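You operate a simulated robot arm through the tools that you are given. There is no shell and no other tool.

You run a simulated robot arm. Do the job below in one go: nothing can be reset, and whatever is moved stays where it is left.

Task
Line the blue-striped carton and tip the grey basin's packs in.
Fine: shake the folded liner open first, fold it over the rim before filling; put the grey basin back; one pack spilt at most.
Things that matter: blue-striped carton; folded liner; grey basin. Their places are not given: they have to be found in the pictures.

The check looks at the end state, three seconds after you hand in, the way a careful person would. Anything else that was tipped, shoved, dropped, spilled or broken makes it a failure. Flat cloth is picked up by pressing the open fingertips on it (5 to 10 N) and closing them slowly along it; thin cloth reads only 2 to 8 mm in the jaws.

Robot
A 7-joint arm with a two-finger parallel gripper, fixed in place. Base frame: the origin is at the foot of the arm, x ahead of it, y to its left, z up; the work surface is at about z = 800. Units: mm, rad, N and s.
With the tool pointing down near the work surface it reaches from about 300 to 700 mm from the base axis. Its first joint turns from -1.152 to 1.152 rad. Payload 1.57 kg.
Tool frame: the origin (TCP) lies between the finger pads and is the grasp point; the fingertips stand 30 mm ahead of it; z points along the fingers, y is the line along which they close. Largest opening 110 mm; finger width 24, thickness 12; the body of the gripper, 48 by 112 mm, starts 78 mm behind the TCP.
Orientation is that of the tool frame in the base frame, as a unit quaternion [w, x, y, z]. With the fingers straight down and closing along the base's y, the tool's x points along the base's -x, its y along +y and its z along -z.

Tools
- The arm moves only by the tool apply_moves. Its argument "moves" is a list that holds one entry, the list of rows, each a list of 7 numbers: the shift along the tool's x, y, z in cm, then the turn, a rotation vector about the tool's x, y, z in rad, then the finger opening in cm, from 0 to 11. In form: [[[tx, ty, tz, ax, ay, az, hand], ...]]. A call has 1 to 20 rows; each row shifts and turns the commanded pose from where the row before left it, along the tool's axes as they then stand. Rows are played at 5 a second. More than 50 mm and 0.15 rad between two rows, or a gripper value outside its range, and nothing of the call is played. A pose out of reach is approached as far as the arm can. The call stops where the force on the tool passes 90 N (or 10 N more than at its start, if that is more) or the arm is blocked; 0.2 s more then pass. Each finger travels about 108 mm/s and halts on what it meets, pressing with about 39 N; the grip force reading is that of the motor and also rises with nothing between the fingers. The clock runs only during rows and for 0.2 s after the last one: add rows that do not move to give the fingers time. The reply holds the time, the measured pose of the TCP, the force on the tool along the base axes, the opening and the grip force, in the units named above and with some noise, with the torque about the TCP (base axes, N m) and any sound that the robot's microphone picked up, and new pictures: "show" is both (left out), scene, wrist or none.
- Cameras (640 x 400 px; columns grow to the right, rows downward): "scene" is fixed at [174.7, -404.9, 1396.8]; the picture's right is [0.64, -0.77, 0.00], its down [-0.49, -0.41, -0.76] and it looks along [0.59, 0.49, -0.65] (base axes); focal length 223 px, centre (320, 200). "wrist" rides on the gripper at [70, 16, -141] in the tool frame; the picture's right is [-0.23, 0.97, 0.00], its down [-0.85, -0.20, -0.48] and it looks along [-0.47, -0.11, 0.88] (tool axes); focal length 222 px, centre (320, 200).
- point_at(camera, pixels): for up to 12 pixels [column, row] of the newest picture of that camera ("zoom" is the newest enlarged one), the place [x, y, z] in the base frame of the surface seen there, good to about 2 mm. No time passes.
- close_up(camera, box): a new picture of the part [left, top, right, bottom] of that camera's present view, enlarged. No time passes.
- hand_in(): hands the job in; it is judged then, once.

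Leave the gripper open and the arm clear of the work at the hand-in unless told otherwise.

The tools are called after "Call:" by a JSON object that holds its "method" and its "body". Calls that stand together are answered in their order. apply_moves: Moves the arm, as the interface text tells. Its arguments: {"type":"object","properties":{"moves":{"type":"array","items":{"type":"array","items":{"type":"array","items":{"type":"number"}}}},"show":{"type":"string","enum":["both","scene","wrist","none"]}},"required":["moves"]} The other tools are called the same way: point_at (camera, pixels) gives the place of the surface under pixels of a picture; close_up (camera, box) takes an enlarged picture of a part of a camera's view; hand_in () hands the job in.

At the start:

```text
time: 0.0
tool_pos: [457.4, -6.9, 1241.3]
tool_rot: [0.0, 0.0, 1.0, 0.0]
wrist_force: [0.5, 0.0, -0.7]
ft_torque: [0.01, 0.04, -0.02]
grip_width: 110.1
grip_force: 0.0
```

scene: 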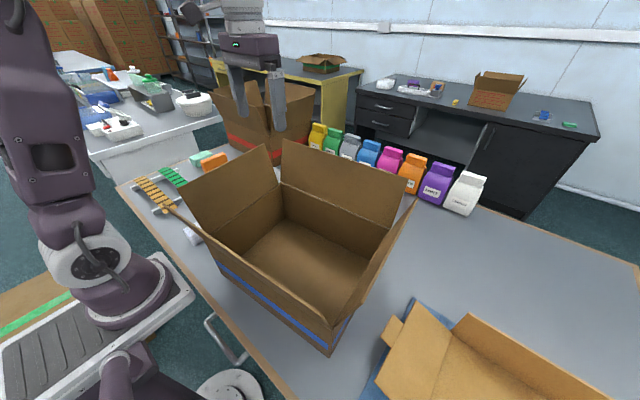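
wrist: 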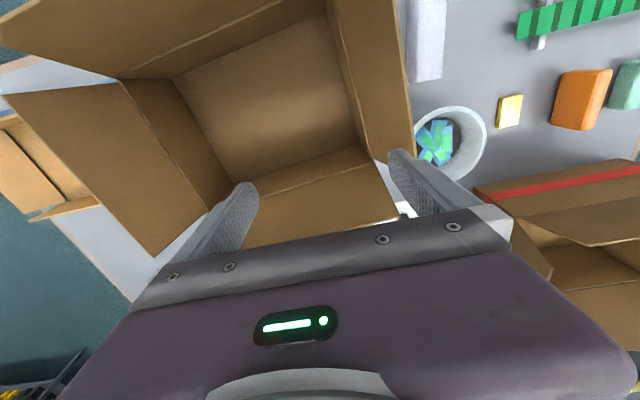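

The scene picture shows a carton with a blue stripe in the middle. The wrist picture shows a grey basin with blue-green packs at about (450,145) and a folded white item at about (425,35). I'll take close-ups of both views before moving anything.

Call:
{"method": "close_up", "body": {"camera": "scene", "box": [120, 120, 440, 360]}}

Call:
{"method": "close_up", "body": {"camera": "wrist", "box": [340, 0, 640, 220]}}

Call:
{"method": "point_at", "body": {"camera": "wrist", "pixels": [[413, 10], [440, 10], [411, 78], [440, 78], [425, 40], [448, 106], [487, 145], [440, 150], [460, 180], [415, 150], [510, 110], [400, 208]]}}

Call:
{"method": "point_at", "body": {"camera": "scene", "pixels": [[187, 182], [266, 146], [283, 140], [403, 193], [412, 203], [330, 352], [216, 262], [270, 290], [193, 237], [310, 255], [250, 245], [370, 265]]}}

```text
1.67 times, centred on (280, 240) of scene
```

zoom: 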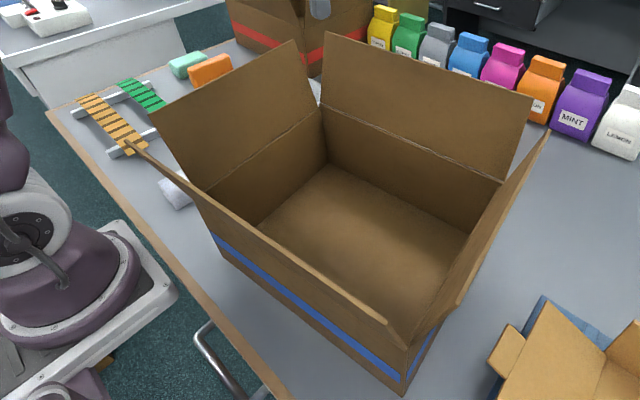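

```text
1.82 times, centred on (490, 110) of wrist
```

zoom: 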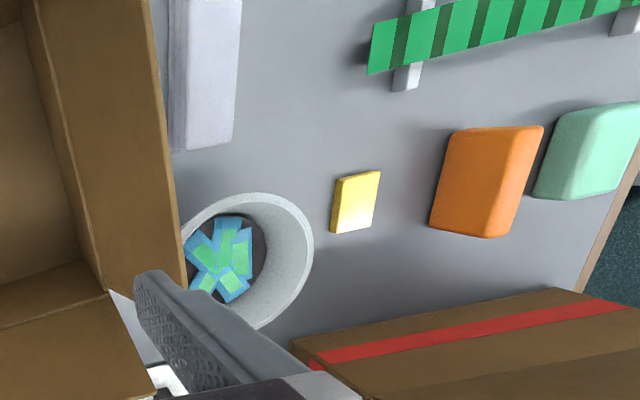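

```text
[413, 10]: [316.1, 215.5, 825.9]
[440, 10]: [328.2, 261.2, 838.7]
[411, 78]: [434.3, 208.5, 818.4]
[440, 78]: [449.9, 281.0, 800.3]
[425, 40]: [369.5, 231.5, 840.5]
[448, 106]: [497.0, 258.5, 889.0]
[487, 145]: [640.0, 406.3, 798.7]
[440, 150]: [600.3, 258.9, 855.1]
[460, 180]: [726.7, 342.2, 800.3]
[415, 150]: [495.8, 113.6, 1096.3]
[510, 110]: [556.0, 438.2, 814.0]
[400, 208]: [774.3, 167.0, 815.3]
```

```text
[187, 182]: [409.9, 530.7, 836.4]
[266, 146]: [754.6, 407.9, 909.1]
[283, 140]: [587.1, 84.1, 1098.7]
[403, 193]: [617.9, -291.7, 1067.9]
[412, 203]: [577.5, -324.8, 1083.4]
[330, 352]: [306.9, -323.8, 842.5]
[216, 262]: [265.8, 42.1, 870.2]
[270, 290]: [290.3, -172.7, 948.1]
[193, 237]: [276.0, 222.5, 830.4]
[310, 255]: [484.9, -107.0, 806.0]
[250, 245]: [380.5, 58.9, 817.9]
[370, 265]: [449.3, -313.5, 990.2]
```

I need the carton's geometry in more detail: the fold lines, floor corners and flaps. I also need exact points on the basin and the liner.

Call:
{"method": "point_at", "body": {"camera": "scene", "pixels": [[281, 186], [284, 220], [214, 236], [386, 229], [247, 252], [370, 257], [405, 195], [205, 220], [285, 145], [262, 150], [192, 185], [388, 205]]}}

Call:
{"method": "point_at", "body": {"camera": "wrist", "pixels": [[180, 75], [330, 12], [358, 150], [230, 205], [120, 85], [392, 150], [325, 30], [5, 95], [150, 250], [390, 215], [412, 165], [340, 150]]}}

Call:
{"method": "close_up", "body": {"camera": "scene", "box": [170, 200, 300, 280]}}

Call:
{"method": "close_up", "body": {"camera": "wrist", "box": [0, 0, 420, 260]}}

```text
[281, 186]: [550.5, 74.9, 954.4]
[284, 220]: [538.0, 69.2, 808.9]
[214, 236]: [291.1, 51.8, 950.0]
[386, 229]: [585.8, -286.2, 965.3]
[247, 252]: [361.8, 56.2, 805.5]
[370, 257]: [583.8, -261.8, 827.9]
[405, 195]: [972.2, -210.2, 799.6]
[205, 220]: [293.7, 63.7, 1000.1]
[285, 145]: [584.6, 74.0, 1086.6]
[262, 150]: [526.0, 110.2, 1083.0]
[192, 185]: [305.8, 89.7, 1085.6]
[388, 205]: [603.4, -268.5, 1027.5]
```

```text
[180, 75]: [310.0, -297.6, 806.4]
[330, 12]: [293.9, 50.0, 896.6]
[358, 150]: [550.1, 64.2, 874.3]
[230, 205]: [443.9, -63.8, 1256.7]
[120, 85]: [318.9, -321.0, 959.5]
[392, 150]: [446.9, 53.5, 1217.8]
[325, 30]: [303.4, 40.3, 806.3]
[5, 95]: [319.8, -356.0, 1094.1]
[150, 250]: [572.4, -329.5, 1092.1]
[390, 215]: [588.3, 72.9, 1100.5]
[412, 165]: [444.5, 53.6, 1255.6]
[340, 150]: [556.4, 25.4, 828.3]
```

```text
4.92 times, centred on (235, 240) of scene
```

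zoom: 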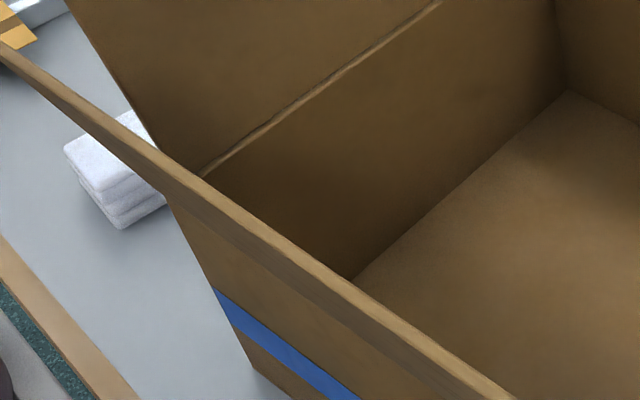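

```text
1.52 times, centred on (210, 130) of wrist
```

zoom: 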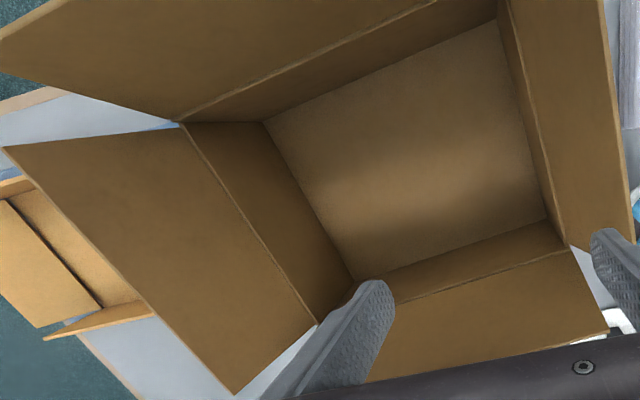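

The carton has these fold-line corners: about (291,52), (550,75), (586,-286) and (318,-321), at z≈952. Its flaps stand up to z≈1095. The folded white liner is near (360,240), and the basin is near (590,265). I'll move the hand left in the high plane so the wrist camera can see both.

Call:
{"method": "apply_moves", "body": {"moves": [[[0.8, 4.5, 0, 0, 0, 0, 11], [0.8, 4.5, 0, 0, 0, 0, 11], [0.8, 4.5, 0, 0, 0, 0, 11], [0.8, 4.5, 0, 0, 0, 0, 11], [0.8, 4.5, 0, 0, 0, 0, 11], [0.8, 2.5, 0, 0, 0, 0, 11], [0, 0, 0, 0, 0, 0, 11]]], "show": "both"}}

```text
time: 1.6
tool_pos: [408.5, 245.2, 1241.8]
tool_rot: [0.0, 0.0, 1.0, 0.0]
wrist_force: [-0.4, 0.1, 0.1]
ft_torque: [-0.01, -0.04, -0.03]
grip_width: 110.0
grip_force: 0.1
```

scene: 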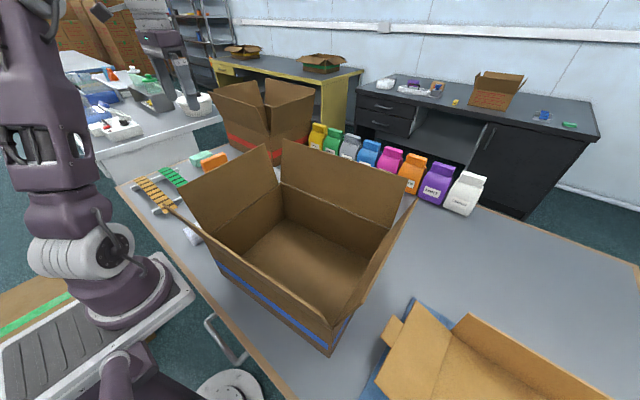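
wrist: 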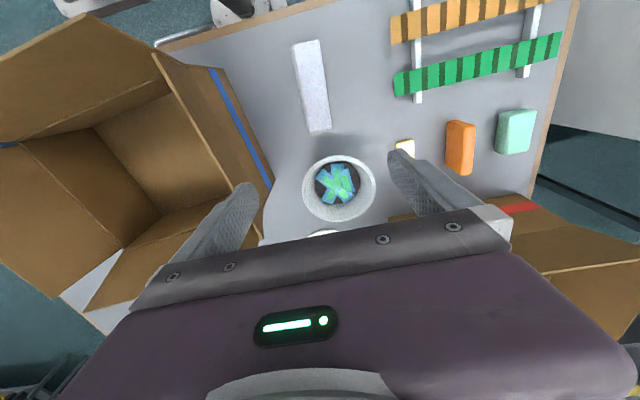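

The liner, at (312,85), and the basin, at (338,188), are both fully visible now. I'll zoom in on them and measure.

Call:
{"method": "close_up", "body": {"camera": "wrist", "box": [260, 30, 420, 240]}}

Call:
{"method": "point_at", "body": {"camera": "wrist", "pixels": [[295, 46], [318, 42], [305, 130], [330, 128], [312, 85], [302, 188], [376, 188], [338, 158], [338, 220], [338, 185], [310, 188], [368, 188]]}}

Call:
{"method": "close_up", "body": {"camera": "wrist", "box": [280, 30, 360, 140]}}

```text
1.90 times, centred on (340, 135) of wrist
```

zoom: 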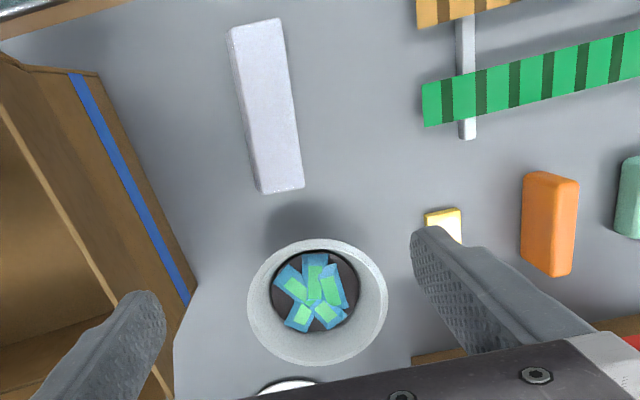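

```text
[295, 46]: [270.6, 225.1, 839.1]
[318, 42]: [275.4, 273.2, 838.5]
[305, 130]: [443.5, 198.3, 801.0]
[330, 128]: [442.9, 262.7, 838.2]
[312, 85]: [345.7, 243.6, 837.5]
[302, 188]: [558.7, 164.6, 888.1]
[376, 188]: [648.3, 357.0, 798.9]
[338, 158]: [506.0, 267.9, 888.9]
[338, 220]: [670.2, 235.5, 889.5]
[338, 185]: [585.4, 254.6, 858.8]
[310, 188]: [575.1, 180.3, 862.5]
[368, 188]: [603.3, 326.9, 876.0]
```

```text
3.64 times, centred on (320, 85) of wrist
```

zoom: 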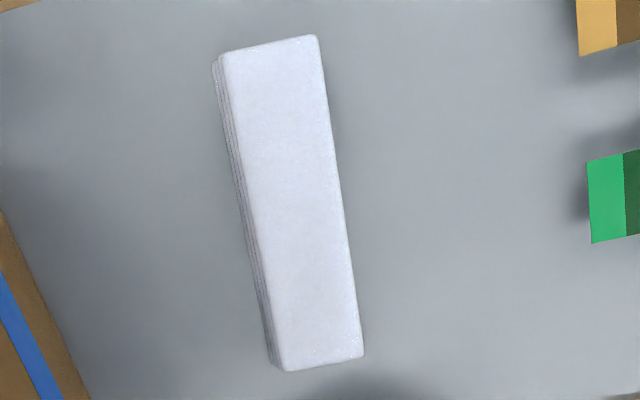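

The liner is a folded stack, with x from 270 to 443, y from about 205 to 273, and its top at z≈838. The basin is centred at about (587,244), with radius 84 and its rim at z≈889. I'll bring the wrist camera down over the liner to see how it's folded.

Call:
{"method": "apply_moves", "body": {"moves": [[[2.0, 0.3, 4.0, 0, 0, 0, 11], [2.0, 0.3, 4.0, 0, 0, 0, 11], [2.0, 0.3, 4.0, 0, 0, 0, 11], [2.0, 0.3, 4.0, 0, 0, 0, 11], [2.0, 0.3, 4.0, 0, 0, 0, 11], [1.0, 0.2, 4.0, 0, 0, 0, 11], [0, 0, 0, 0, 0, 0, 11]]], "show": "both"}}

```text
time: 3.2
tool_pos: [299.9, 259.0, 1002.5]
tool_rot: [-0.001, 0.0, 1.0, 0.0]
wrist_force: [-0.4, -0.1, 0.5]
ft_torque: [0.0, -0.04, 0.0]
grip_width: 110.0
grip_force: 0.0
```

scene: 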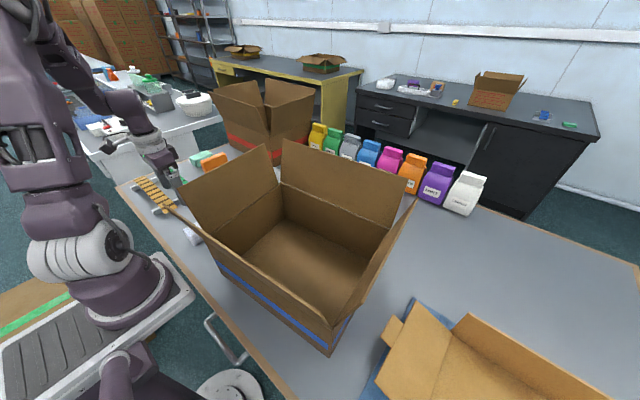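
wrist: 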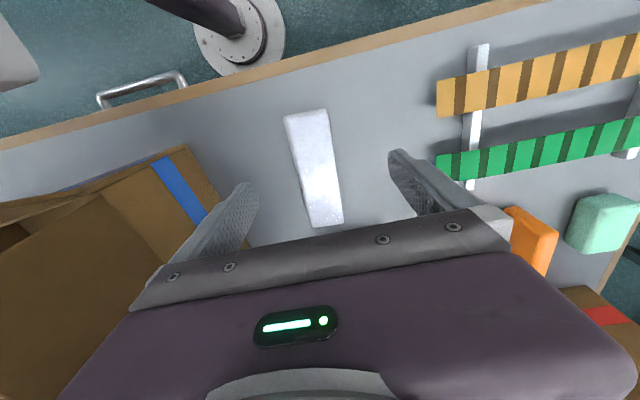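

The liner sits at about (313,170) in the wrist view. I'll zoom in on its ends and sides.

Call:
{"method": "close_up", "body": {"camera": "wrist", "box": [270, 95, 370, 235]}}

Call:
{"method": "point_at", "body": {"camera": "wrist", "pixels": [[286, 118], [326, 111], [311, 225], [342, 222], [313, 170], [293, 145], [300, 190], [306, 225], [333, 170], [284, 125], [316, 112], [325, 224]]}}

Call:
{"method": "close_up", "body": {"camera": "scene", "box": [165, 215, 225, 255]}}

```text
2.86 times, centred on (320, 165) of wrist
```

zoom: 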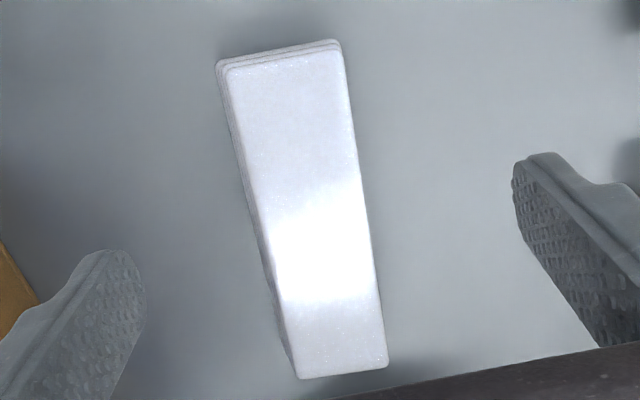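

```text
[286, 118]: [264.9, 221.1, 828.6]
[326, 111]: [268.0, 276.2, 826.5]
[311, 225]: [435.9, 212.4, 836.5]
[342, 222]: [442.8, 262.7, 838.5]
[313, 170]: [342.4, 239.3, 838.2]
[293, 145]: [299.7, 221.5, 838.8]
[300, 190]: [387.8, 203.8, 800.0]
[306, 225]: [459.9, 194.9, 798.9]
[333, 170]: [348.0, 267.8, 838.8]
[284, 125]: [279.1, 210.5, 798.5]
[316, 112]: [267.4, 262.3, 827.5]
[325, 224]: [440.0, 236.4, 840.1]
```

```text
10.00 times, centred on (195, 235) of scene
```

zoom: 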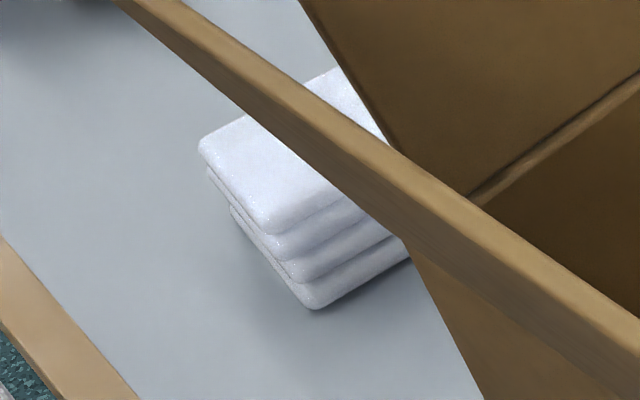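

The liner is a stack of four layers, about 175 by 52 by 38 mm, with its top at z≈838 and its centre near (354,241). It's turned about -0.07 rad. I'll come down over its middle with the fingers 30 mm apart and stop just above the top.

Call:
{"method": "apply_moves", "body": {"moves": [[[-1.3, -0.45, 3.0, 0, 0, 0.07, 3], [-1.4, -0.45, 3.0, 0, 0, 0, 3], [-1.4, -0.5, 3.0, 0, 0, 0, 3], [-1.2, -0.4, 2.6, 0, 0, 0, 3], [0, 0, 0, 0, 0, 0, 3], [0, 0, 0, 0, 0, 0, 3]]], "show": "both"}}

```text
time: 4.6
tool_pos: [351.6, 240.4, 886.2]
tool_rot: [-0.001, 0.035, 0.999, 0.0]
wrist_force: [0.0, 0.9, 0.4]
ft_torque: [0.01, -0.03, -0.05]
grip_width: 30.2
grip_force: 0.0
```

scene: 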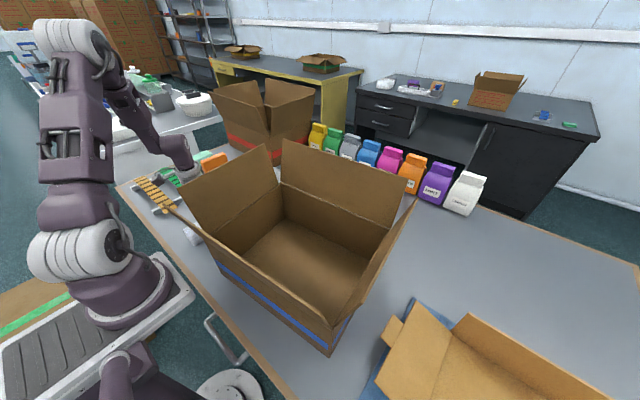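
wrist: 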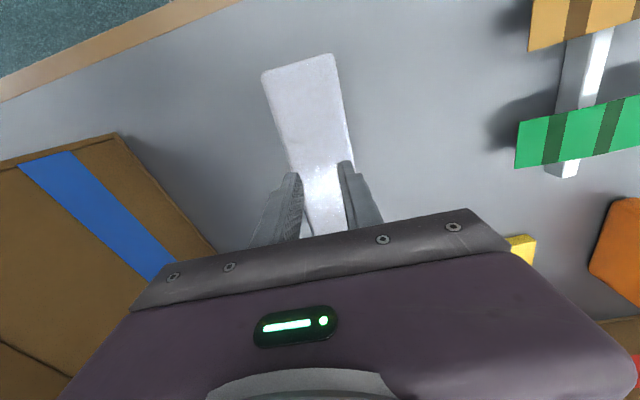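

The fingertips are at about z=856, roughly 18 mm above the liner. I'll lower in small steps and watch the force for contact.

Call:
{"method": "apply_moves", "body": {"moves": [[[0, 0, 1.0, 0, 0, 0, 3], [0, 0, 0.4, 0, 0, 0, 3], [0, 0, 0.3, 0, 0, 0, 3], [0, 0, 0, 0, 0, 0, 3]]], "show": "none"}}

```text
time: 5.6
tool_pos: [350.9, 241.6, 868.4]
tool_rot: [0.001, 0.035, 0.999, 0.0]
wrist_force: [-3.9, -2.8, 31.7]
ft_torque: [-0.18, 0.13, 0.14]
grip_width: 29.7
grip_force: 0.0
```

The reading is 31.7 N, which is too firm. I'll back off a little, aiming for 5–10 N.

Call:
{"method": "apply_moves", "body": {"moves": [[[0, 0, -0.1, 0, 0, 0, 3], [0, 0, 0, 0, 0, 0, 3]]], "show": "none"}}

```text
time: 6.2
tool_pos: [351.0, 241.3, 869.7]
tool_rot: [0.001, 0.035, 0.999, 0.0]
wrist_force: [1.6, 0.0, 11.6]
ft_torque: [-0.01, -0.03, -0.07]
grip_width: 29.9
grip_force: 0.1
```

That gives 11.6 N. I'll ease off another 0.2 mm and then close slowly along the cloth.

Call:
{"method": "apply_moves", "body": {"moves": [[[0, 0, -0.02, 0, 0, 0, 3], [0, 0, 0, 0, 0, 0, 2.7], [0, 0, 0, 0, 0, 0, 2.4], [0, 0, 0, 0, 0, 0, 2.1], [0, 0, 0, 0, 0, 0, 1.8], [0, 0, 0, 0, 0, 0, 1.5], [0, 0, 0, 0, 0, 0, 1.2], [0, 0, 0, 0, 0, 0, 0.9], [0, 0, 0, 0, 0, 0, 0.6], [0, 0, 0, 0, 0, 0, 0.3], [0, 0, 0, 0, 0, 0, 0], [0, 0, 0, 0, 0, 0, 0]]], "show": "both"}}

```text
time: 8.8
tool_pos: [350.6, 240.3, 870.2]
tool_rot: [0.0, 0.034, 0.999, 0.0]
wrist_force: [-0.3, 0.4, 0.1]
ft_torque: [-0.02, 0.01, 0.03]
grip_width: 0.0
grip_force: 21.1
```

scene: 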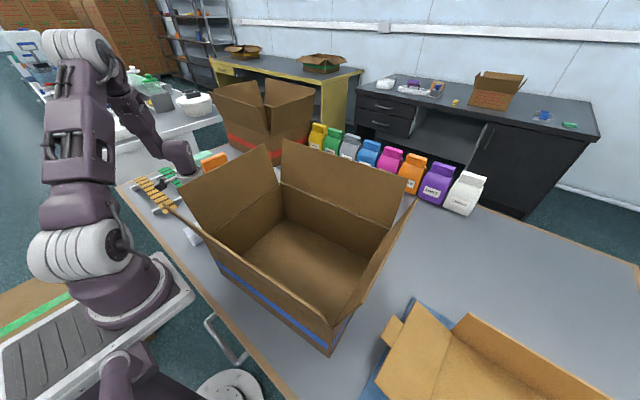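
wrist: 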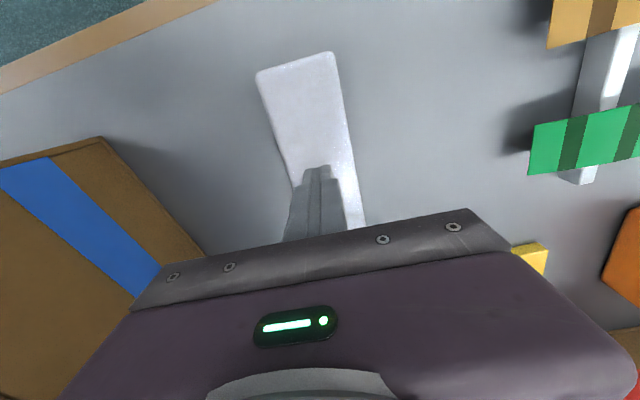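

The jaws closed to 0 with no cloth between them and the force fell away, so the tips slid over the top. I'll lift slightly, reopen, press to about 10 N and close more slowly, watching the force.

Call:
{"method": "apply_moves", "body": {"moves": [[[0, 0, -0.8, 0, 0, 0, 0], [0, 0, 0, 0, 0, 0, 3.4], [0, 0, 0, 0, 0, 0, 3.4], [0, 0, 0.6, 0, 0, 0, 3.4], [0, 0, 0.2, 0, 0, 0, 3.4], [0, 0, 0.03, 0, 0, 0, 3.4], [0, 0, 0, 0, 0, 0, 3.4]]], "show": "none"}}

```text
time: 10.4
tool_pos: [351.4, 240.0, 870.2]
tool_rot: [0.0, 0.035, 0.999, 0.0]
wrist_force: [-0.3, -0.2, -0.3]
ft_torque: [-0.01, -0.01, 0.02]
grip_width: 33.9
grip_force: 0.1
```

There's no contact yet. I'll lower in half-millimetre steps.

Call:
{"method": "apply_moves", "body": {"moves": [[[0, 0, 0.05, 0, 0, 0, 3.4], [0, 0, 0, 0, 0, 0, 3.4]]], "show": "none"}}

Call:
{"method": "apply_moves", "body": {"moves": [[[0, 0, 0.04, 0, 0, 0, 3.4], [0, 0, 0, 0, 0, 0, 3.4]]], "show": "none"}}

```text
time: 11.0
tool_pos: [351.2, 239.4, 870.1]
tool_rot: [0.0, 0.035, 0.999, 0.001]
wrist_force: [-0.7, -0.2, 8.4]
ft_torque: [-0.04, 0.02, -0.1]
grip_width: 34.2
grip_force: 0.2
```

```text
time: 11.6
tool_pos: [352.4, 240.3, 870.1]
tool_rot: [-0.001, 0.035, 0.999, 0.001]
wrist_force: [0.6, -0.4, 10.2]
ft_torque: [-0.03, -0.02, 0.04]
grip_width: 34.0
grip_force: 0.3
```

It now reads 10.2 N. I'll close by 1 mm per row and check the force on the way.

Call:
{"method": "apply_moves", "body": {"moves": [[[0, 0, 0, 0, 0, 0, 3.3], [0, 0, 0, 0, 0, 0, 3.2], [0, 0, 0, 0, 0, 0, 3.1], [0, 0, 0, 0, 0, 0, 3.0], [0, 0, 0, 0, 0, 0, 2.9], [0, 0, 0, 0, 0, 0, 2.8], [0, 0, 0, 0, 0, 0, 2.7], [0, 0, 0, 0, 0, 0, 2.6], [0, 0, 0, 0, 0, 0, 2.5], [0, 0, 0, 0, 0, 0, 2.4], [0, 0, 0, 0, 0, 0, 2.3], [0, 0, 0, 0, 0, 0, 2.2], [0, 0, 0, 0, 0, 0, 2.1], [0, 0, 0, 0, 0, 0, 2.0]]], "show": "wrist"}}

Call:
{"method": "close_up", "body": {"camera": "wrist", "box": [240, 40, 380, 240]}}

```text
time: 14.6
tool_pos: [351.3, 240.2, 869.5]
tool_rot: [0.0, 0.035, 0.999, 0.0]
wrist_force: [-0.9, 0.3, 15.3]
ft_torque: [-0.04, 0.01, -0.04]
grip_width: 27.7
grip_force: 4.5
```

wrist: 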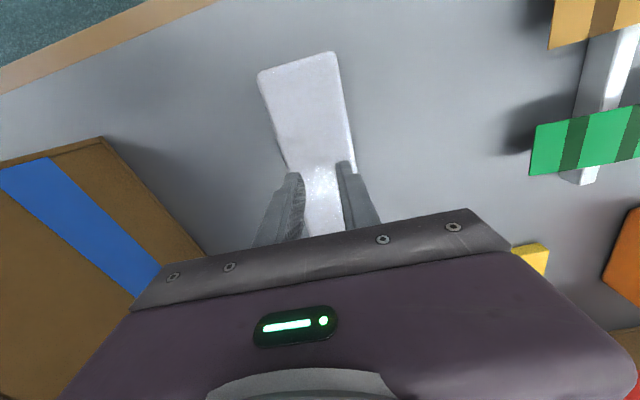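

```text
2.00 times, centred on (310, 140) of wrist
```

zoom: 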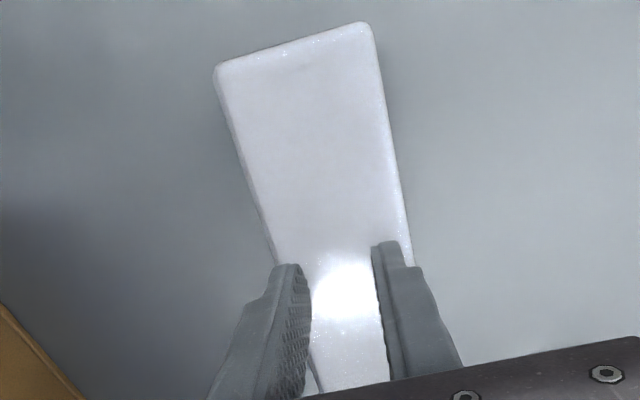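

The opening reads 27.7 mm against a command of 20 mm, with 15 N pressing, so the tips are catching on the cloth. I'll keep closing slowly.

Call:
{"method": "apply_moves", "body": {"moves": [[[0, 0, 0, 0, 0, 0, 1.9], [0, 0, 0, 0, 0, 0, 1.8], [0, 0, 0, 0, 0, 0, 1.7], [0, 0, 0, 0, 0, 0, 1.6], [0, 0, 0, 0, 0, 0, 1.5], [0, 0, 0, 0, 0, 0, 1.4], [0, 0, 0, 0, 0, 0, 1.3], [0, 0, 0, 0, 0, 0, 1.2], [0, 0, 0, 0, 0, 0, 1.1], [0, 0, 0, 0, 0, 0, 1.0]]], "show": "wrist"}}

Call:
{"method": "close_up", "body": {"camera": "wrist", "box": [240, 40, 380, 240]}}

```text
time: 16.8
tool_pos: [351.5, 240.6, 868.8]
tool_rot: [-0.001, 0.035, 0.999, 0.0]
wrist_force: [-0.3, -0.5, 16.2]
ft_torque: [-0.02, 0.01, -0.03]
grip_width: 17.7
grip_force: 4.6
```

wrist: 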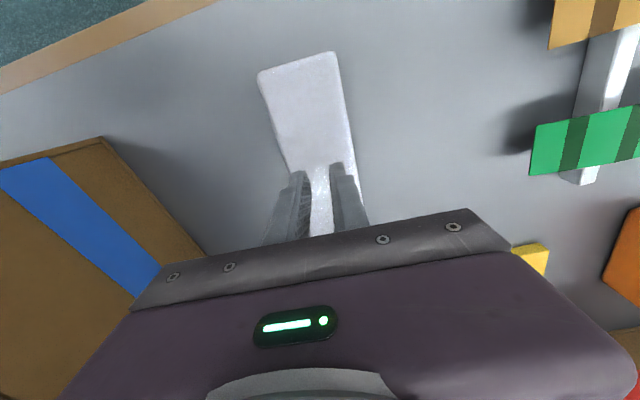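

```text
2.00 times, centred on (310, 140) of wrist
```

zoom: 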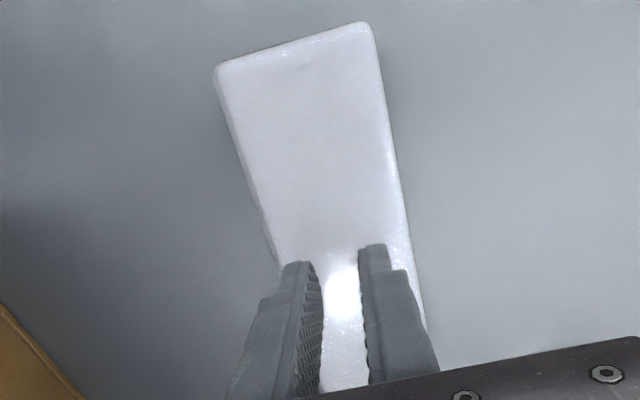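

The tips slide along with no visible bunching. I'll finish closing to see whether a ply gets caught.

Call:
{"method": "apply_moves", "body": {"moves": [[[0, 0, 0, 0, 0, 0, 0.8], [0, 0, 0, 0, 0, 0, 0.6], [0, 0, 0, 0, 0, 0, 0.4], [0, 0, 0, 0, 0, 0, 0.2], [0, 0, 0, 0, 0, 0, 0], [0, 0, 0, 0, 0, 0, 0], [0, 0, 0, 0, 0, 0, 0]]], "show": "none"}}

Call:
{"method": "apply_moves", "body": {"moves": [[[0, 0, -1.0, 0, 0, 0, 0], [0, 0, -1.0, 0, 0, 0, 0], [0, 0, 0, 0, 0, 0, 0]]], "show": "wrist"}}

```text
time: 18.4
tool_pos: [349.9, 240.3, 869.3]
tool_rot: [0.0, 0.035, 0.999, 0.0]
wrist_force: [-0.5, 0.4, 14.5]
ft_torque: [0.01, -0.02, -0.02]
grip_width: 0.0
grip_force: 21.4
```

```text
time: 19.2
tool_pos: [351.2, 240.6, 890.0]
tool_rot: [0.0, 0.034, 0.999, 0.0]
wrist_force: [-0.9, 0.1, 0.4]
ft_torque: [0.0, -0.01, 0.01]
grip_width: 0.0
grip_force: 21.7
```

wrist: 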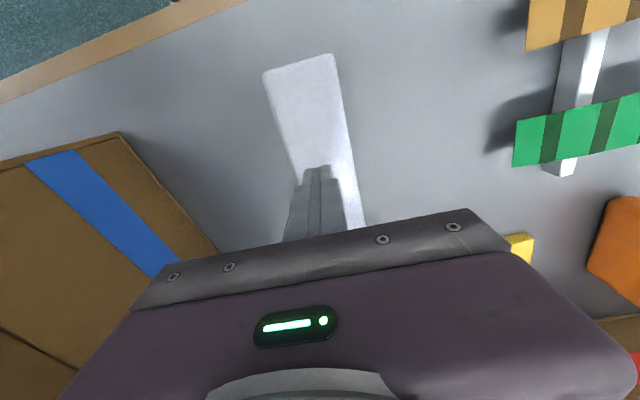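

The packet acts as a firm block under a press. It's 50 mm wide, so I can straddle it instead. I'll open to 80 mm, bring the fingertips down beside the top layers only (to about z=826) and close on them.

Call:
{"method": "apply_moves", "body": {"moves": [[[0, 0, 0, 0, 0, 0, 8], [0, 0, 0, 0, 0, 0, 8], [0, 0, 0, 0, 0, 0, 8], [0, 0, 2.0, 0, 0, 0, 8], [0, 0, 1.4, 0, 0, 0, 8], [0, 0, 0, 0, 0, 0, 7], [0, 0, 0, 0, 0, 0, 6.4], [0, 0, 0, 0, 0, 0, 6.0], [0, 0, 0, 0, 0, 0, 5.6], [0, 0, 0, 0, 0, 0, 5.2], [0, 0, 0, 0, 0, 0, 4.8], [0, 0, 0, 0, 0, 0, 4.4], [0, 0, 0, 0, 0, 0, 4.0], [0, 0, 0, 0, 0, 0, 3.6]]], "show": "wrist"}}

Call:
{"method": "close_up", "body": {"camera": "wrist", "box": [220, 30, 400, 240]}}

```text
time: 22.2
tool_pos: [351.5, 240.6, 855.0]
tool_rot: [0.0, 0.035, 0.999, 0.001]
wrist_force: [-1.0, -0.3, -0.6]
ft_torque: [0.01, 0.01, 0.03]
grip_width: 63.9
grip_force: 38.7
```

wrist: 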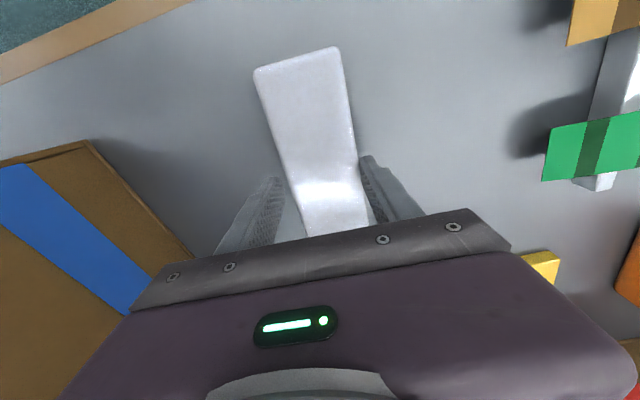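

```text
1.90 times, centred on (310, 135) of wrist
```

zoom: 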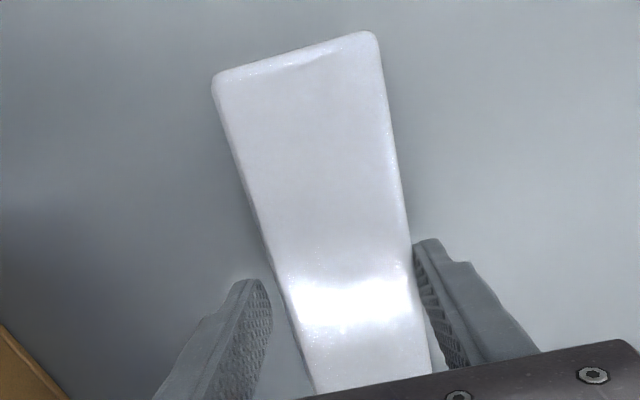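

The fingers stopped at 63.9 mm with full grip force, so they're holding something. I'll lift 40 mm slowly and look.

Call:
{"method": "apply_moves", "body": {"moves": [[[0, 0, -0.5, 0, 0, 0, 3.6], [0, 0, -1.0, 0, 0, 0, 3.6], [0, 0, -1.0, 0, 0, 0, 3.6], [0, 0, -1.5, 0, 0, 0, 3.6], [0, 0, 0, 0, 0, 0, 3.6]]], "show": "both"}}

Call:
{"method": "close_up", "body": {"camera": "wrist", "box": [220, 30, 400, 240]}}

Call:
{"method": "close_up", "body": {"camera": "scene", "box": [120, 130, 260, 260]}}

```text
time: 23.4
tool_pos: [351.5, 239.7, 895.6]
tool_rot: [0.0, 0.035, 0.999, -0.001]
wrist_force: [0.3, -0.5, -0.2]
ft_torque: [0.0, 0.04, -0.01]
grip_width: 36.0
grip_force: 0.0
```

scene: 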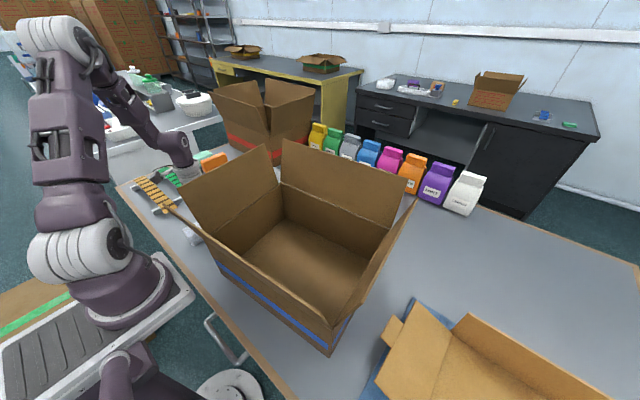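
wrist: 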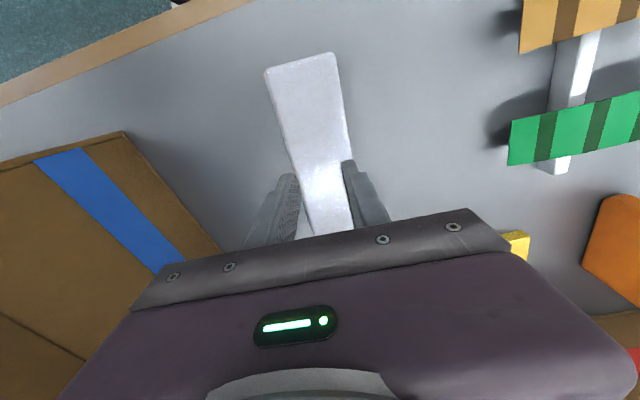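

```text
1.90 times, centred on (310, 135) of wrist
```

zoom: 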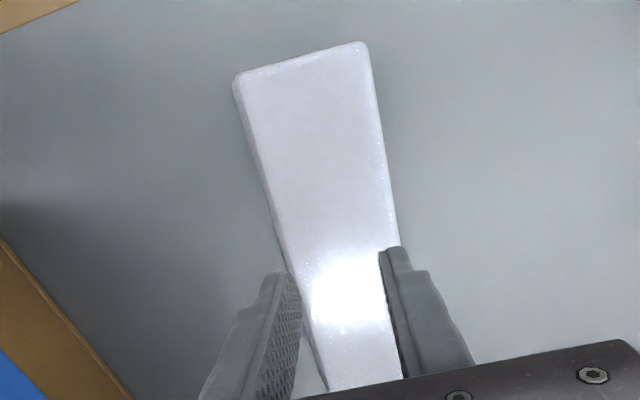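

```text
3.08 times, centred on (190, 195) of scene
```

zoom: 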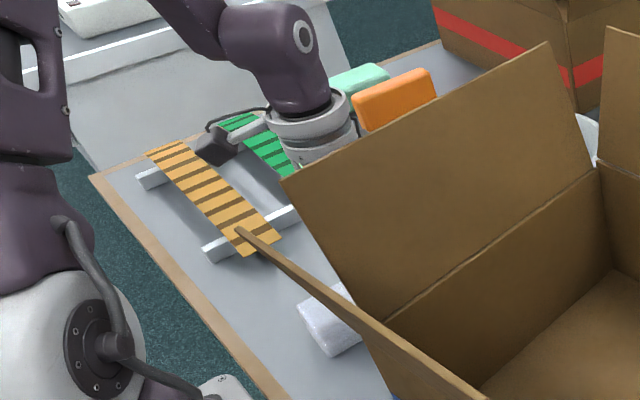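

The grip slipped off the rounded top layers and the packet stayed put. I'll reopen, go deeper (tips to about z=806) and try again.

Call:
{"method": "apply_moves", "body": {"moves": [[[0, 0, 0, 0, 0, 0, 9], [0, 0, 0, 0, 0, 0, 9], [0, 0, 0, 0, 0, 0, 9], [0, 0, 3.0, 0, 0, 0, 9], [0, 0, 2.0, 0, 0, 0, 9], [0, 0, 0.9, 0, 0, 0, 9], [0, 0, 0, 0, 0, 0, 8], [0, 0, 0, 0, 0, 0, 7.0], [0, 0, 0, 0, 0, 0, 6.5], [0, 0, 0, 0, 0, 0, 6.0], [0, 0, 0, 0, 0, 0, 5.5], [0, 0, 0, 0, 0, 0, 5.0], [0, 0, 0, 0, 0, 0, 4.5], [0, 0, 0, 0, 0, 0, 4.0], [0, 0, 0, 0, 0, 0, 4.0]]], "show": "wrist"}}

Call:
{"method": "close_up", "body": {"camera": "wrist", "box": [220, 30, 400, 240]}}

```text
time: 26.6
tool_pos: [353.3, 240.8, 836.4]
tool_rot: [0.001, 0.035, 0.999, 0.0]
wrist_force: [0.6, -0.3, -0.4]
ft_torque: [-0.03, 0.05, -0.01]
grip_width: 64.2
grip_force: 38.6
```

wrist: 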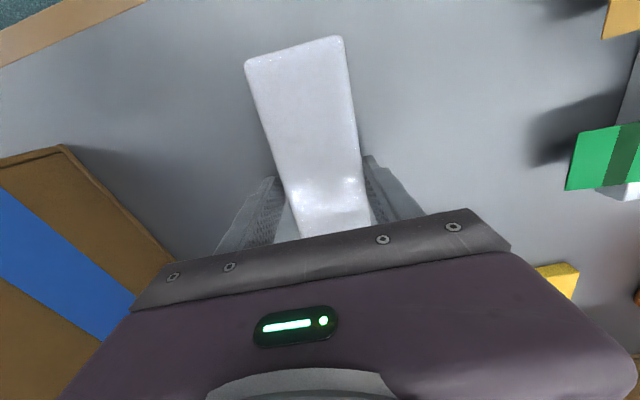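

```text
1.90 times, centred on (310, 135) of wrist
```

zoom: 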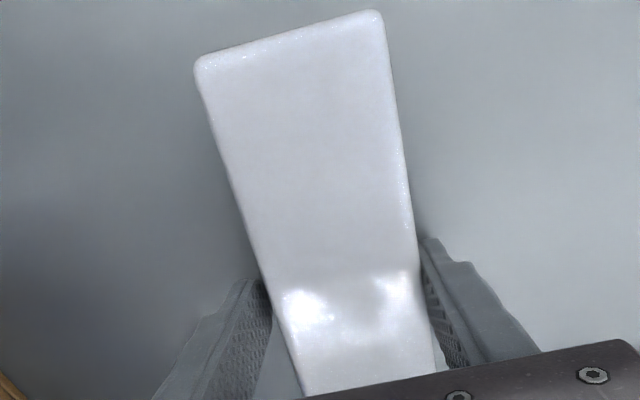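

Again 64.2 mm with full force, now gripped over nearly the full height. I'll lift slowly by 40 mm.

Call:
{"method": "apply_moves", "body": {"moves": [[[0, 0, -0.5, 0, 0, 0, 4], [0, 0, -0.7, 0, 0, 0, 4], [0, 0, -0.8, 0, 0, 0, 4], [0, 0, -1.0, 0, 0, 0, 4], [0, 0, -1.0, 0, 0, 0, 4], [0, 0, 0, 0, 0, 0, 4]]], "show": "both"}}

Call:
{"method": "close_up", "body": {"camera": "wrist", "box": [220, 30, 400, 240]}}

```text
time: 28.0
tool_pos: [352.7, 241.6, 876.3]
tool_rot: [-0.001, 0.035, 0.999, 0.0]
wrist_force: [0.5, -0.8, -0.1]
ft_torque: [-0.01, 0.01, 0.04]
grip_width: 64.1
grip_force: 39.3
```

scene: 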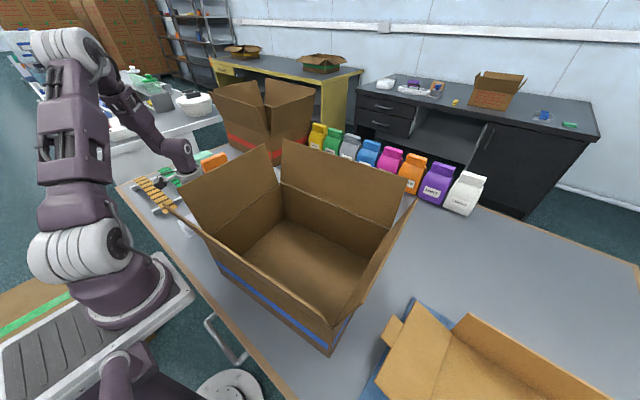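
wrist: 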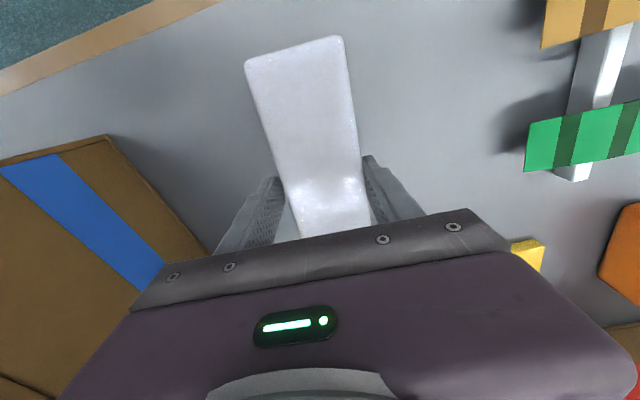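

```text
1.90 times, centred on (310, 135) of wrist
```

zoom: 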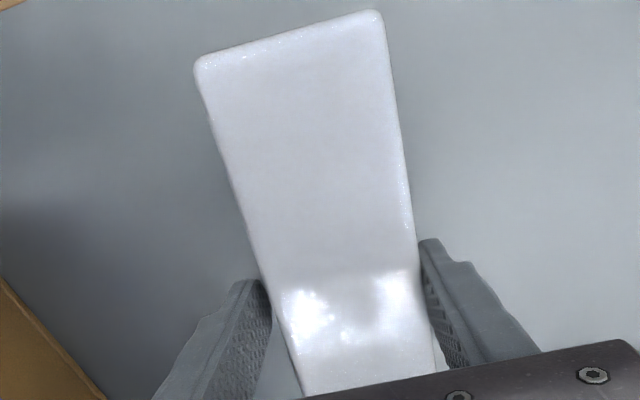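

The packet is held and lifted, reading 64 mm with the grip steady. I'll raise it straight up to about z=1300, well clear of everything.

Call:
{"method": "apply_moves", "body": {"moves": [[[0, 0, -3.5, 0, 0, 0, 4], [0, 0, -4.5, 0, 0, 0, 4], [0, 0, -4.8, 0, 0, 0, 4], [0, 0, -4.8, 0, 0, 0, 4], [0, 0, -4.8, 0, 0, 0, 4], [0, 0, -4.8, 0, 0, 0, 4], [0, 0, -4.8, 0, 0, 0, 4], [0, 0, -4.8, 0, 0, 0, 4], [0, 0, -4.0, 0, 0, 0, 4], [0, 0, -2.0, 0, 0, 0, 4], [0, 0, 0, 0, 0, 0, 4]]], "show": "both"}}

```text
time: 30.4
tool_pos: [352.1, 241.0, 1304.4]
tool_rot: [0.001, 0.034, 0.999, 0.0]
wrist_force: [0.3, 0.7, -0.8]
ft_torque: [0.03, -0.02, 0.03]
grip_width: 64.1
grip_force: 38.9
```

scene: 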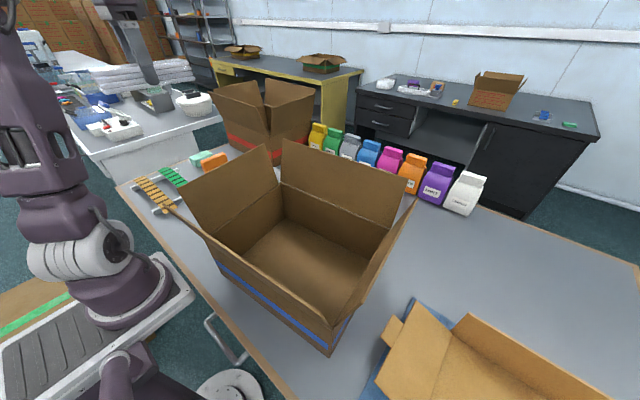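
wrist: 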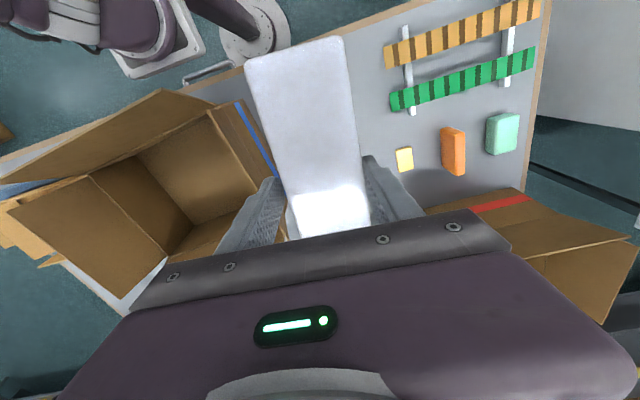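

The packet is clear of everything. I'll carry it over the carton's centre, about (436,-120), and turn the hand to line up with the carton.

Call:
{"method": "apply_moves", "body": {"moves": [[[-1.36, -4.43, 0, 0, 0, 0, 4], [-1.36, -4.43, 0, 0, 0, 0, 4], [-1.36, -4.43, 0, 0, 0, 0, 4], [-1.36, -4.43, 0, 0, 0, 0, 4], [-1.36, -4.43, 0, 0, 0, 0, 4], [-1.36, -4.43, 0, 0, 0, 0, 4], [-1.36, -4.43, 0, 0, 0, 0, 4], [-1.36, -4.43, 0, 0, 0, 0, 4], [0, 0, 0, 0, 0, -0.08, 4], [0, 0, 0, 0, 0, -0.08, 4], [0, 0, 0, 0, 0, 0, 4]]], "show": "both"}}

Call:
{"method": "close_up", "body": {"camera": "scene", "box": [160, 0, 480, 200]}}

```text
time: 32.8
tool_pos: [435.7, -122.5, 1303.5]
tool_rot: [-0.001, -0.045, 0.999, 0.001]
wrist_force: [1.0, -0.5, -0.4]
ft_torque: [0.01, -0.04, 0.01]
grip_width: 63.6
grip_force: 38.8
```

scene: 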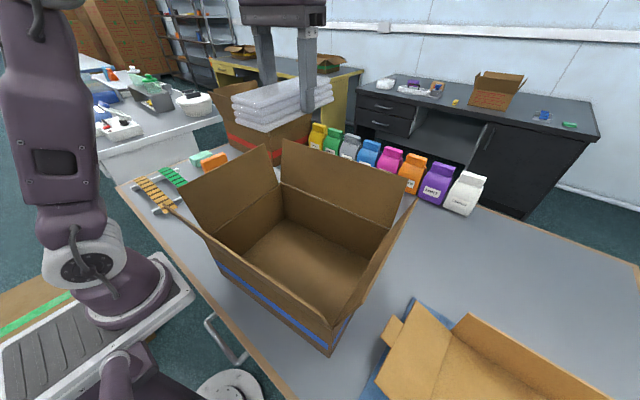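
wrist: 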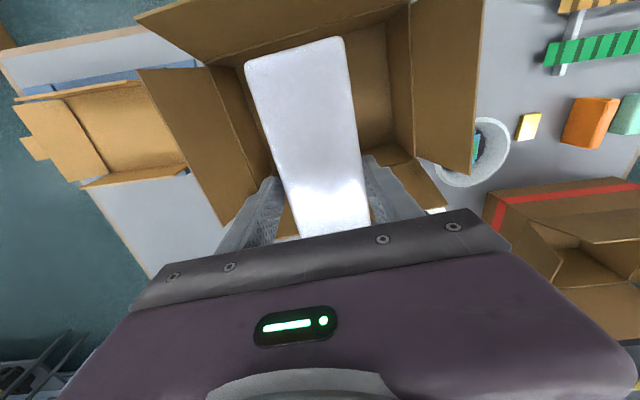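

```text
2.00 times, centred on (320, 100) of scene
```

zoom: 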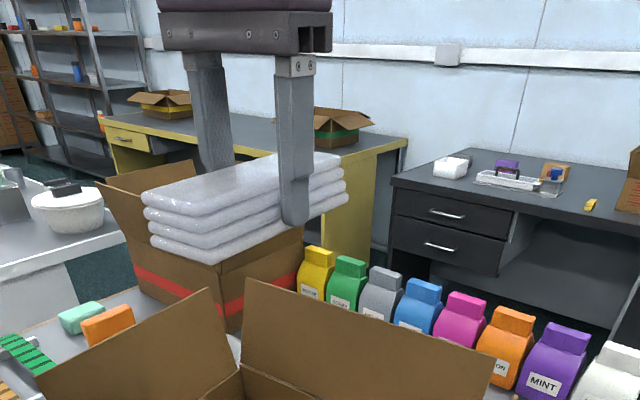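

The scene view shows four slabs clamped across the middle. I'll shake it with quick up-and-down strokes, high over the carton.

Call:
{"method": "apply_moves", "body": {"moves": [[[0, 0, -4.8, 0, 0, 0, 4], [0, 0, 4.8, 0, 0, 0, 4], [0, 0, -4.8, 0, 0, 0, 4], [0, 0, 4.8, 0, 0, 0, 4], [0, 0, -4.8, 0, 0, 0, 4], [0, 0, 4.8, 0, 0, 0, 4], [0, 0, 0, 0, 0, 0, 4]]], "show": "both"}}

Call:
{"method": "close_up", "body": {"camera": "scene", "box": [160, 0, 480, 200]}}

```text
time: 34.4
tool_pos: [422.2, -119.5, 1281.5]
tool_rot: [0.0, -0.045, 0.999, 0.0]
wrist_force: [0.5, -0.8, -0.3]
ft_torque: [0.0, -0.01, -0.03]
grip_width: 63.8
grip_force: 38.7
out of reach, approached as far as the arm can: row 1
```

scene: 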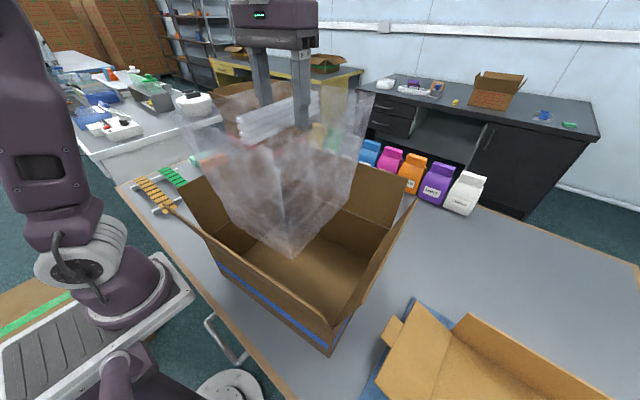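
wrist: 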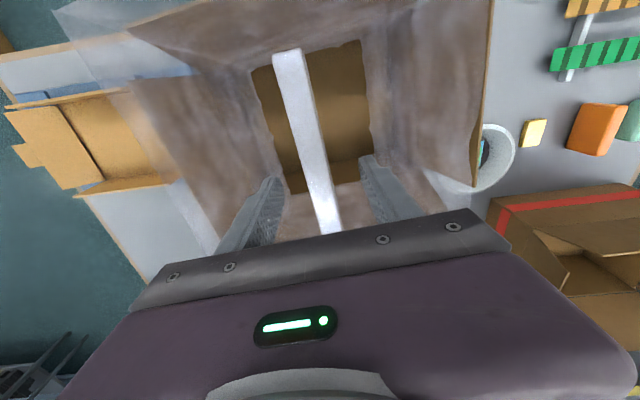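

```text
2.00 times, centred on (320, 100) of scene
```

zoom: 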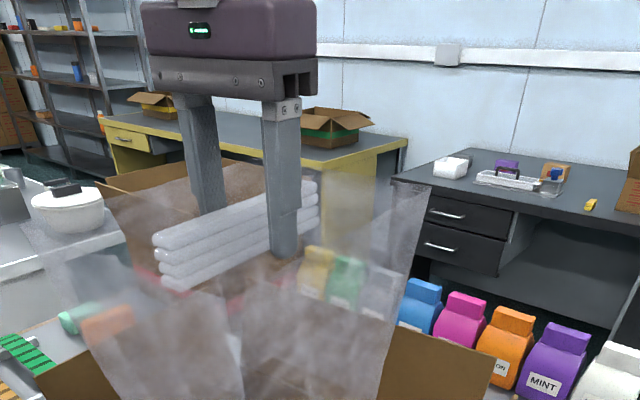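

The shake is working. A translucent open bag has appeared under the hand and the packet is thinning. I'll keep shaking, staying within reach, until it's fully open.

Call:
{"method": "apply_moves", "body": {"moves": [[[0, 0, 4.5, 0, 0, 0, 4], [0, 0, -4.5, 0, 0, 0, 4], [0, 0, 4.5, 0, 0, 0, 4], [0, 0, -4.5, 0, 0, 0, 4], [0, 0, 0, 0, 0, 0, 4]]], "show": "both"}}

Call:
{"method": "close_up", "body": {"camera": "scene", "box": [140, 0, 460, 260]}}

```text
time: 35.6
tool_pos: [422.8, -120.5, 1281.8]
tool_rot: [0.0, -0.044, 0.999, 0.0]
wrist_force: [0.4, 0.3, -0.8]
ft_torque: [0.0, -0.01, 0.0]
grip_width: 64.3
grip_force: 39.4
```

scene: 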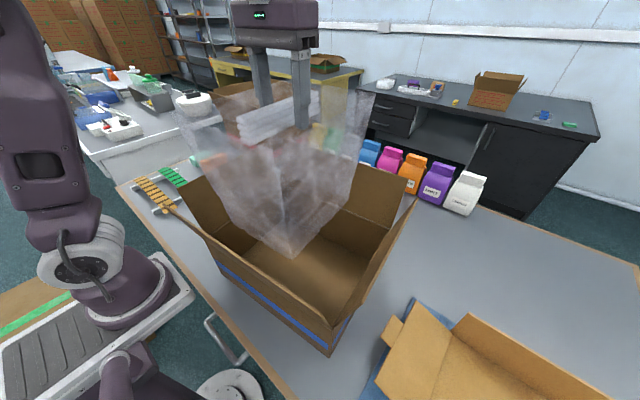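
wrist: 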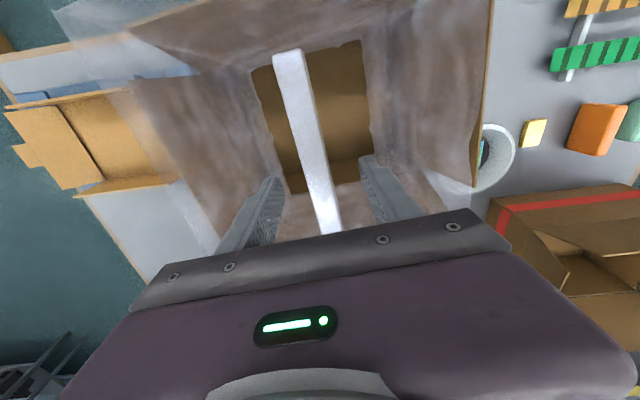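

```text
1.54 times, centred on (300, 130) of scene
```

zoom: 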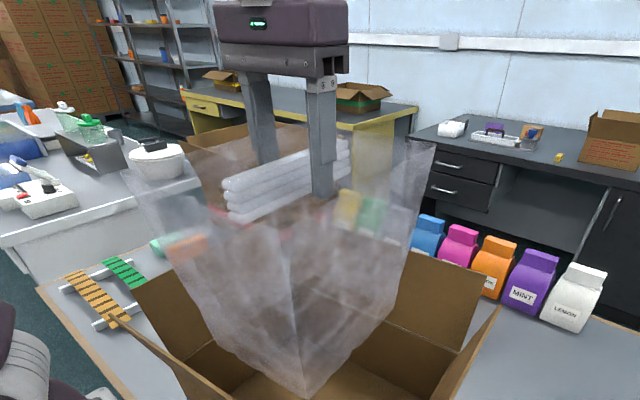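

The look is unchanged, so the liner seems fully shaken out: an open bag around a thin held core. I'll measure the bag's rim and bottom.

Call:
{"method": "point_at", "body": {"camera": "scene", "pixels": [[187, 132], [228, 95], [368, 98], [290, 250], [250, 180], [330, 160], [230, 215], [340, 200], [270, 110], [285, 158], [200, 150], [350, 130]]}}

Call:
{"method": "point_at", "body": {"camera": "wrist", "pixels": [[60, 15], [130, 35], [250, 70], [290, 60], [365, 45], [415, 5], [478, 180], [215, 235], [370, 110], [290, 190], [200, 150], [430, 100]]}}

Call:
{"method": "close_up", "body": {"camera": "wrist", "box": [0, 0, 520, 260]}}

```text
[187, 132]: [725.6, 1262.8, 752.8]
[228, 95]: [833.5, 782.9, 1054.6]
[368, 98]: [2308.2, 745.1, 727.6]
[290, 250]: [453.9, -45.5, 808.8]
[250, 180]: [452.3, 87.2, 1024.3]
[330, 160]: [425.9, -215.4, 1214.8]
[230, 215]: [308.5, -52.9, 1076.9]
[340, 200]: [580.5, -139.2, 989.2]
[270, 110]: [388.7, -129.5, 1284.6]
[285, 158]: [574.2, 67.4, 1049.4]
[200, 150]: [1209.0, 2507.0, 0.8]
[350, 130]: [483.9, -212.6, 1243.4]
```

```text
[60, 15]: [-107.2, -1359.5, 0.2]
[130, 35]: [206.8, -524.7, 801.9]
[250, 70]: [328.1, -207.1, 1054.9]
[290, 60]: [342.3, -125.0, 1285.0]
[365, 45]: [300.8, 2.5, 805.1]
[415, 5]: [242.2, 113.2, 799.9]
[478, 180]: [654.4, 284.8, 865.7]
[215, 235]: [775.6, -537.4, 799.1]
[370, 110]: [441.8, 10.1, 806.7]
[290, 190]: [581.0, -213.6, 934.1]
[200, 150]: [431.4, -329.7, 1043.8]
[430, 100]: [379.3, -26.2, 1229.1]
```

```text
1.23 times, centred on (260, 130) of wrist
```

zoom: 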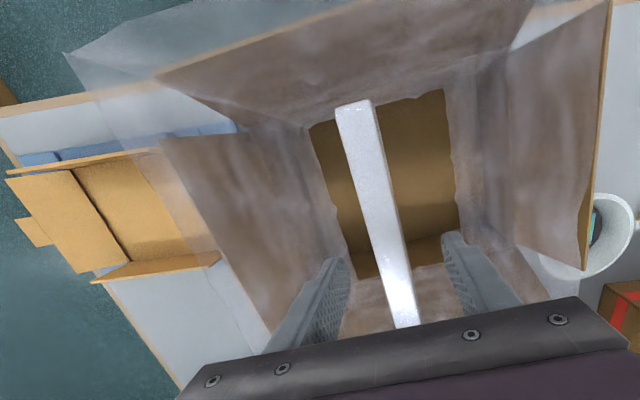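

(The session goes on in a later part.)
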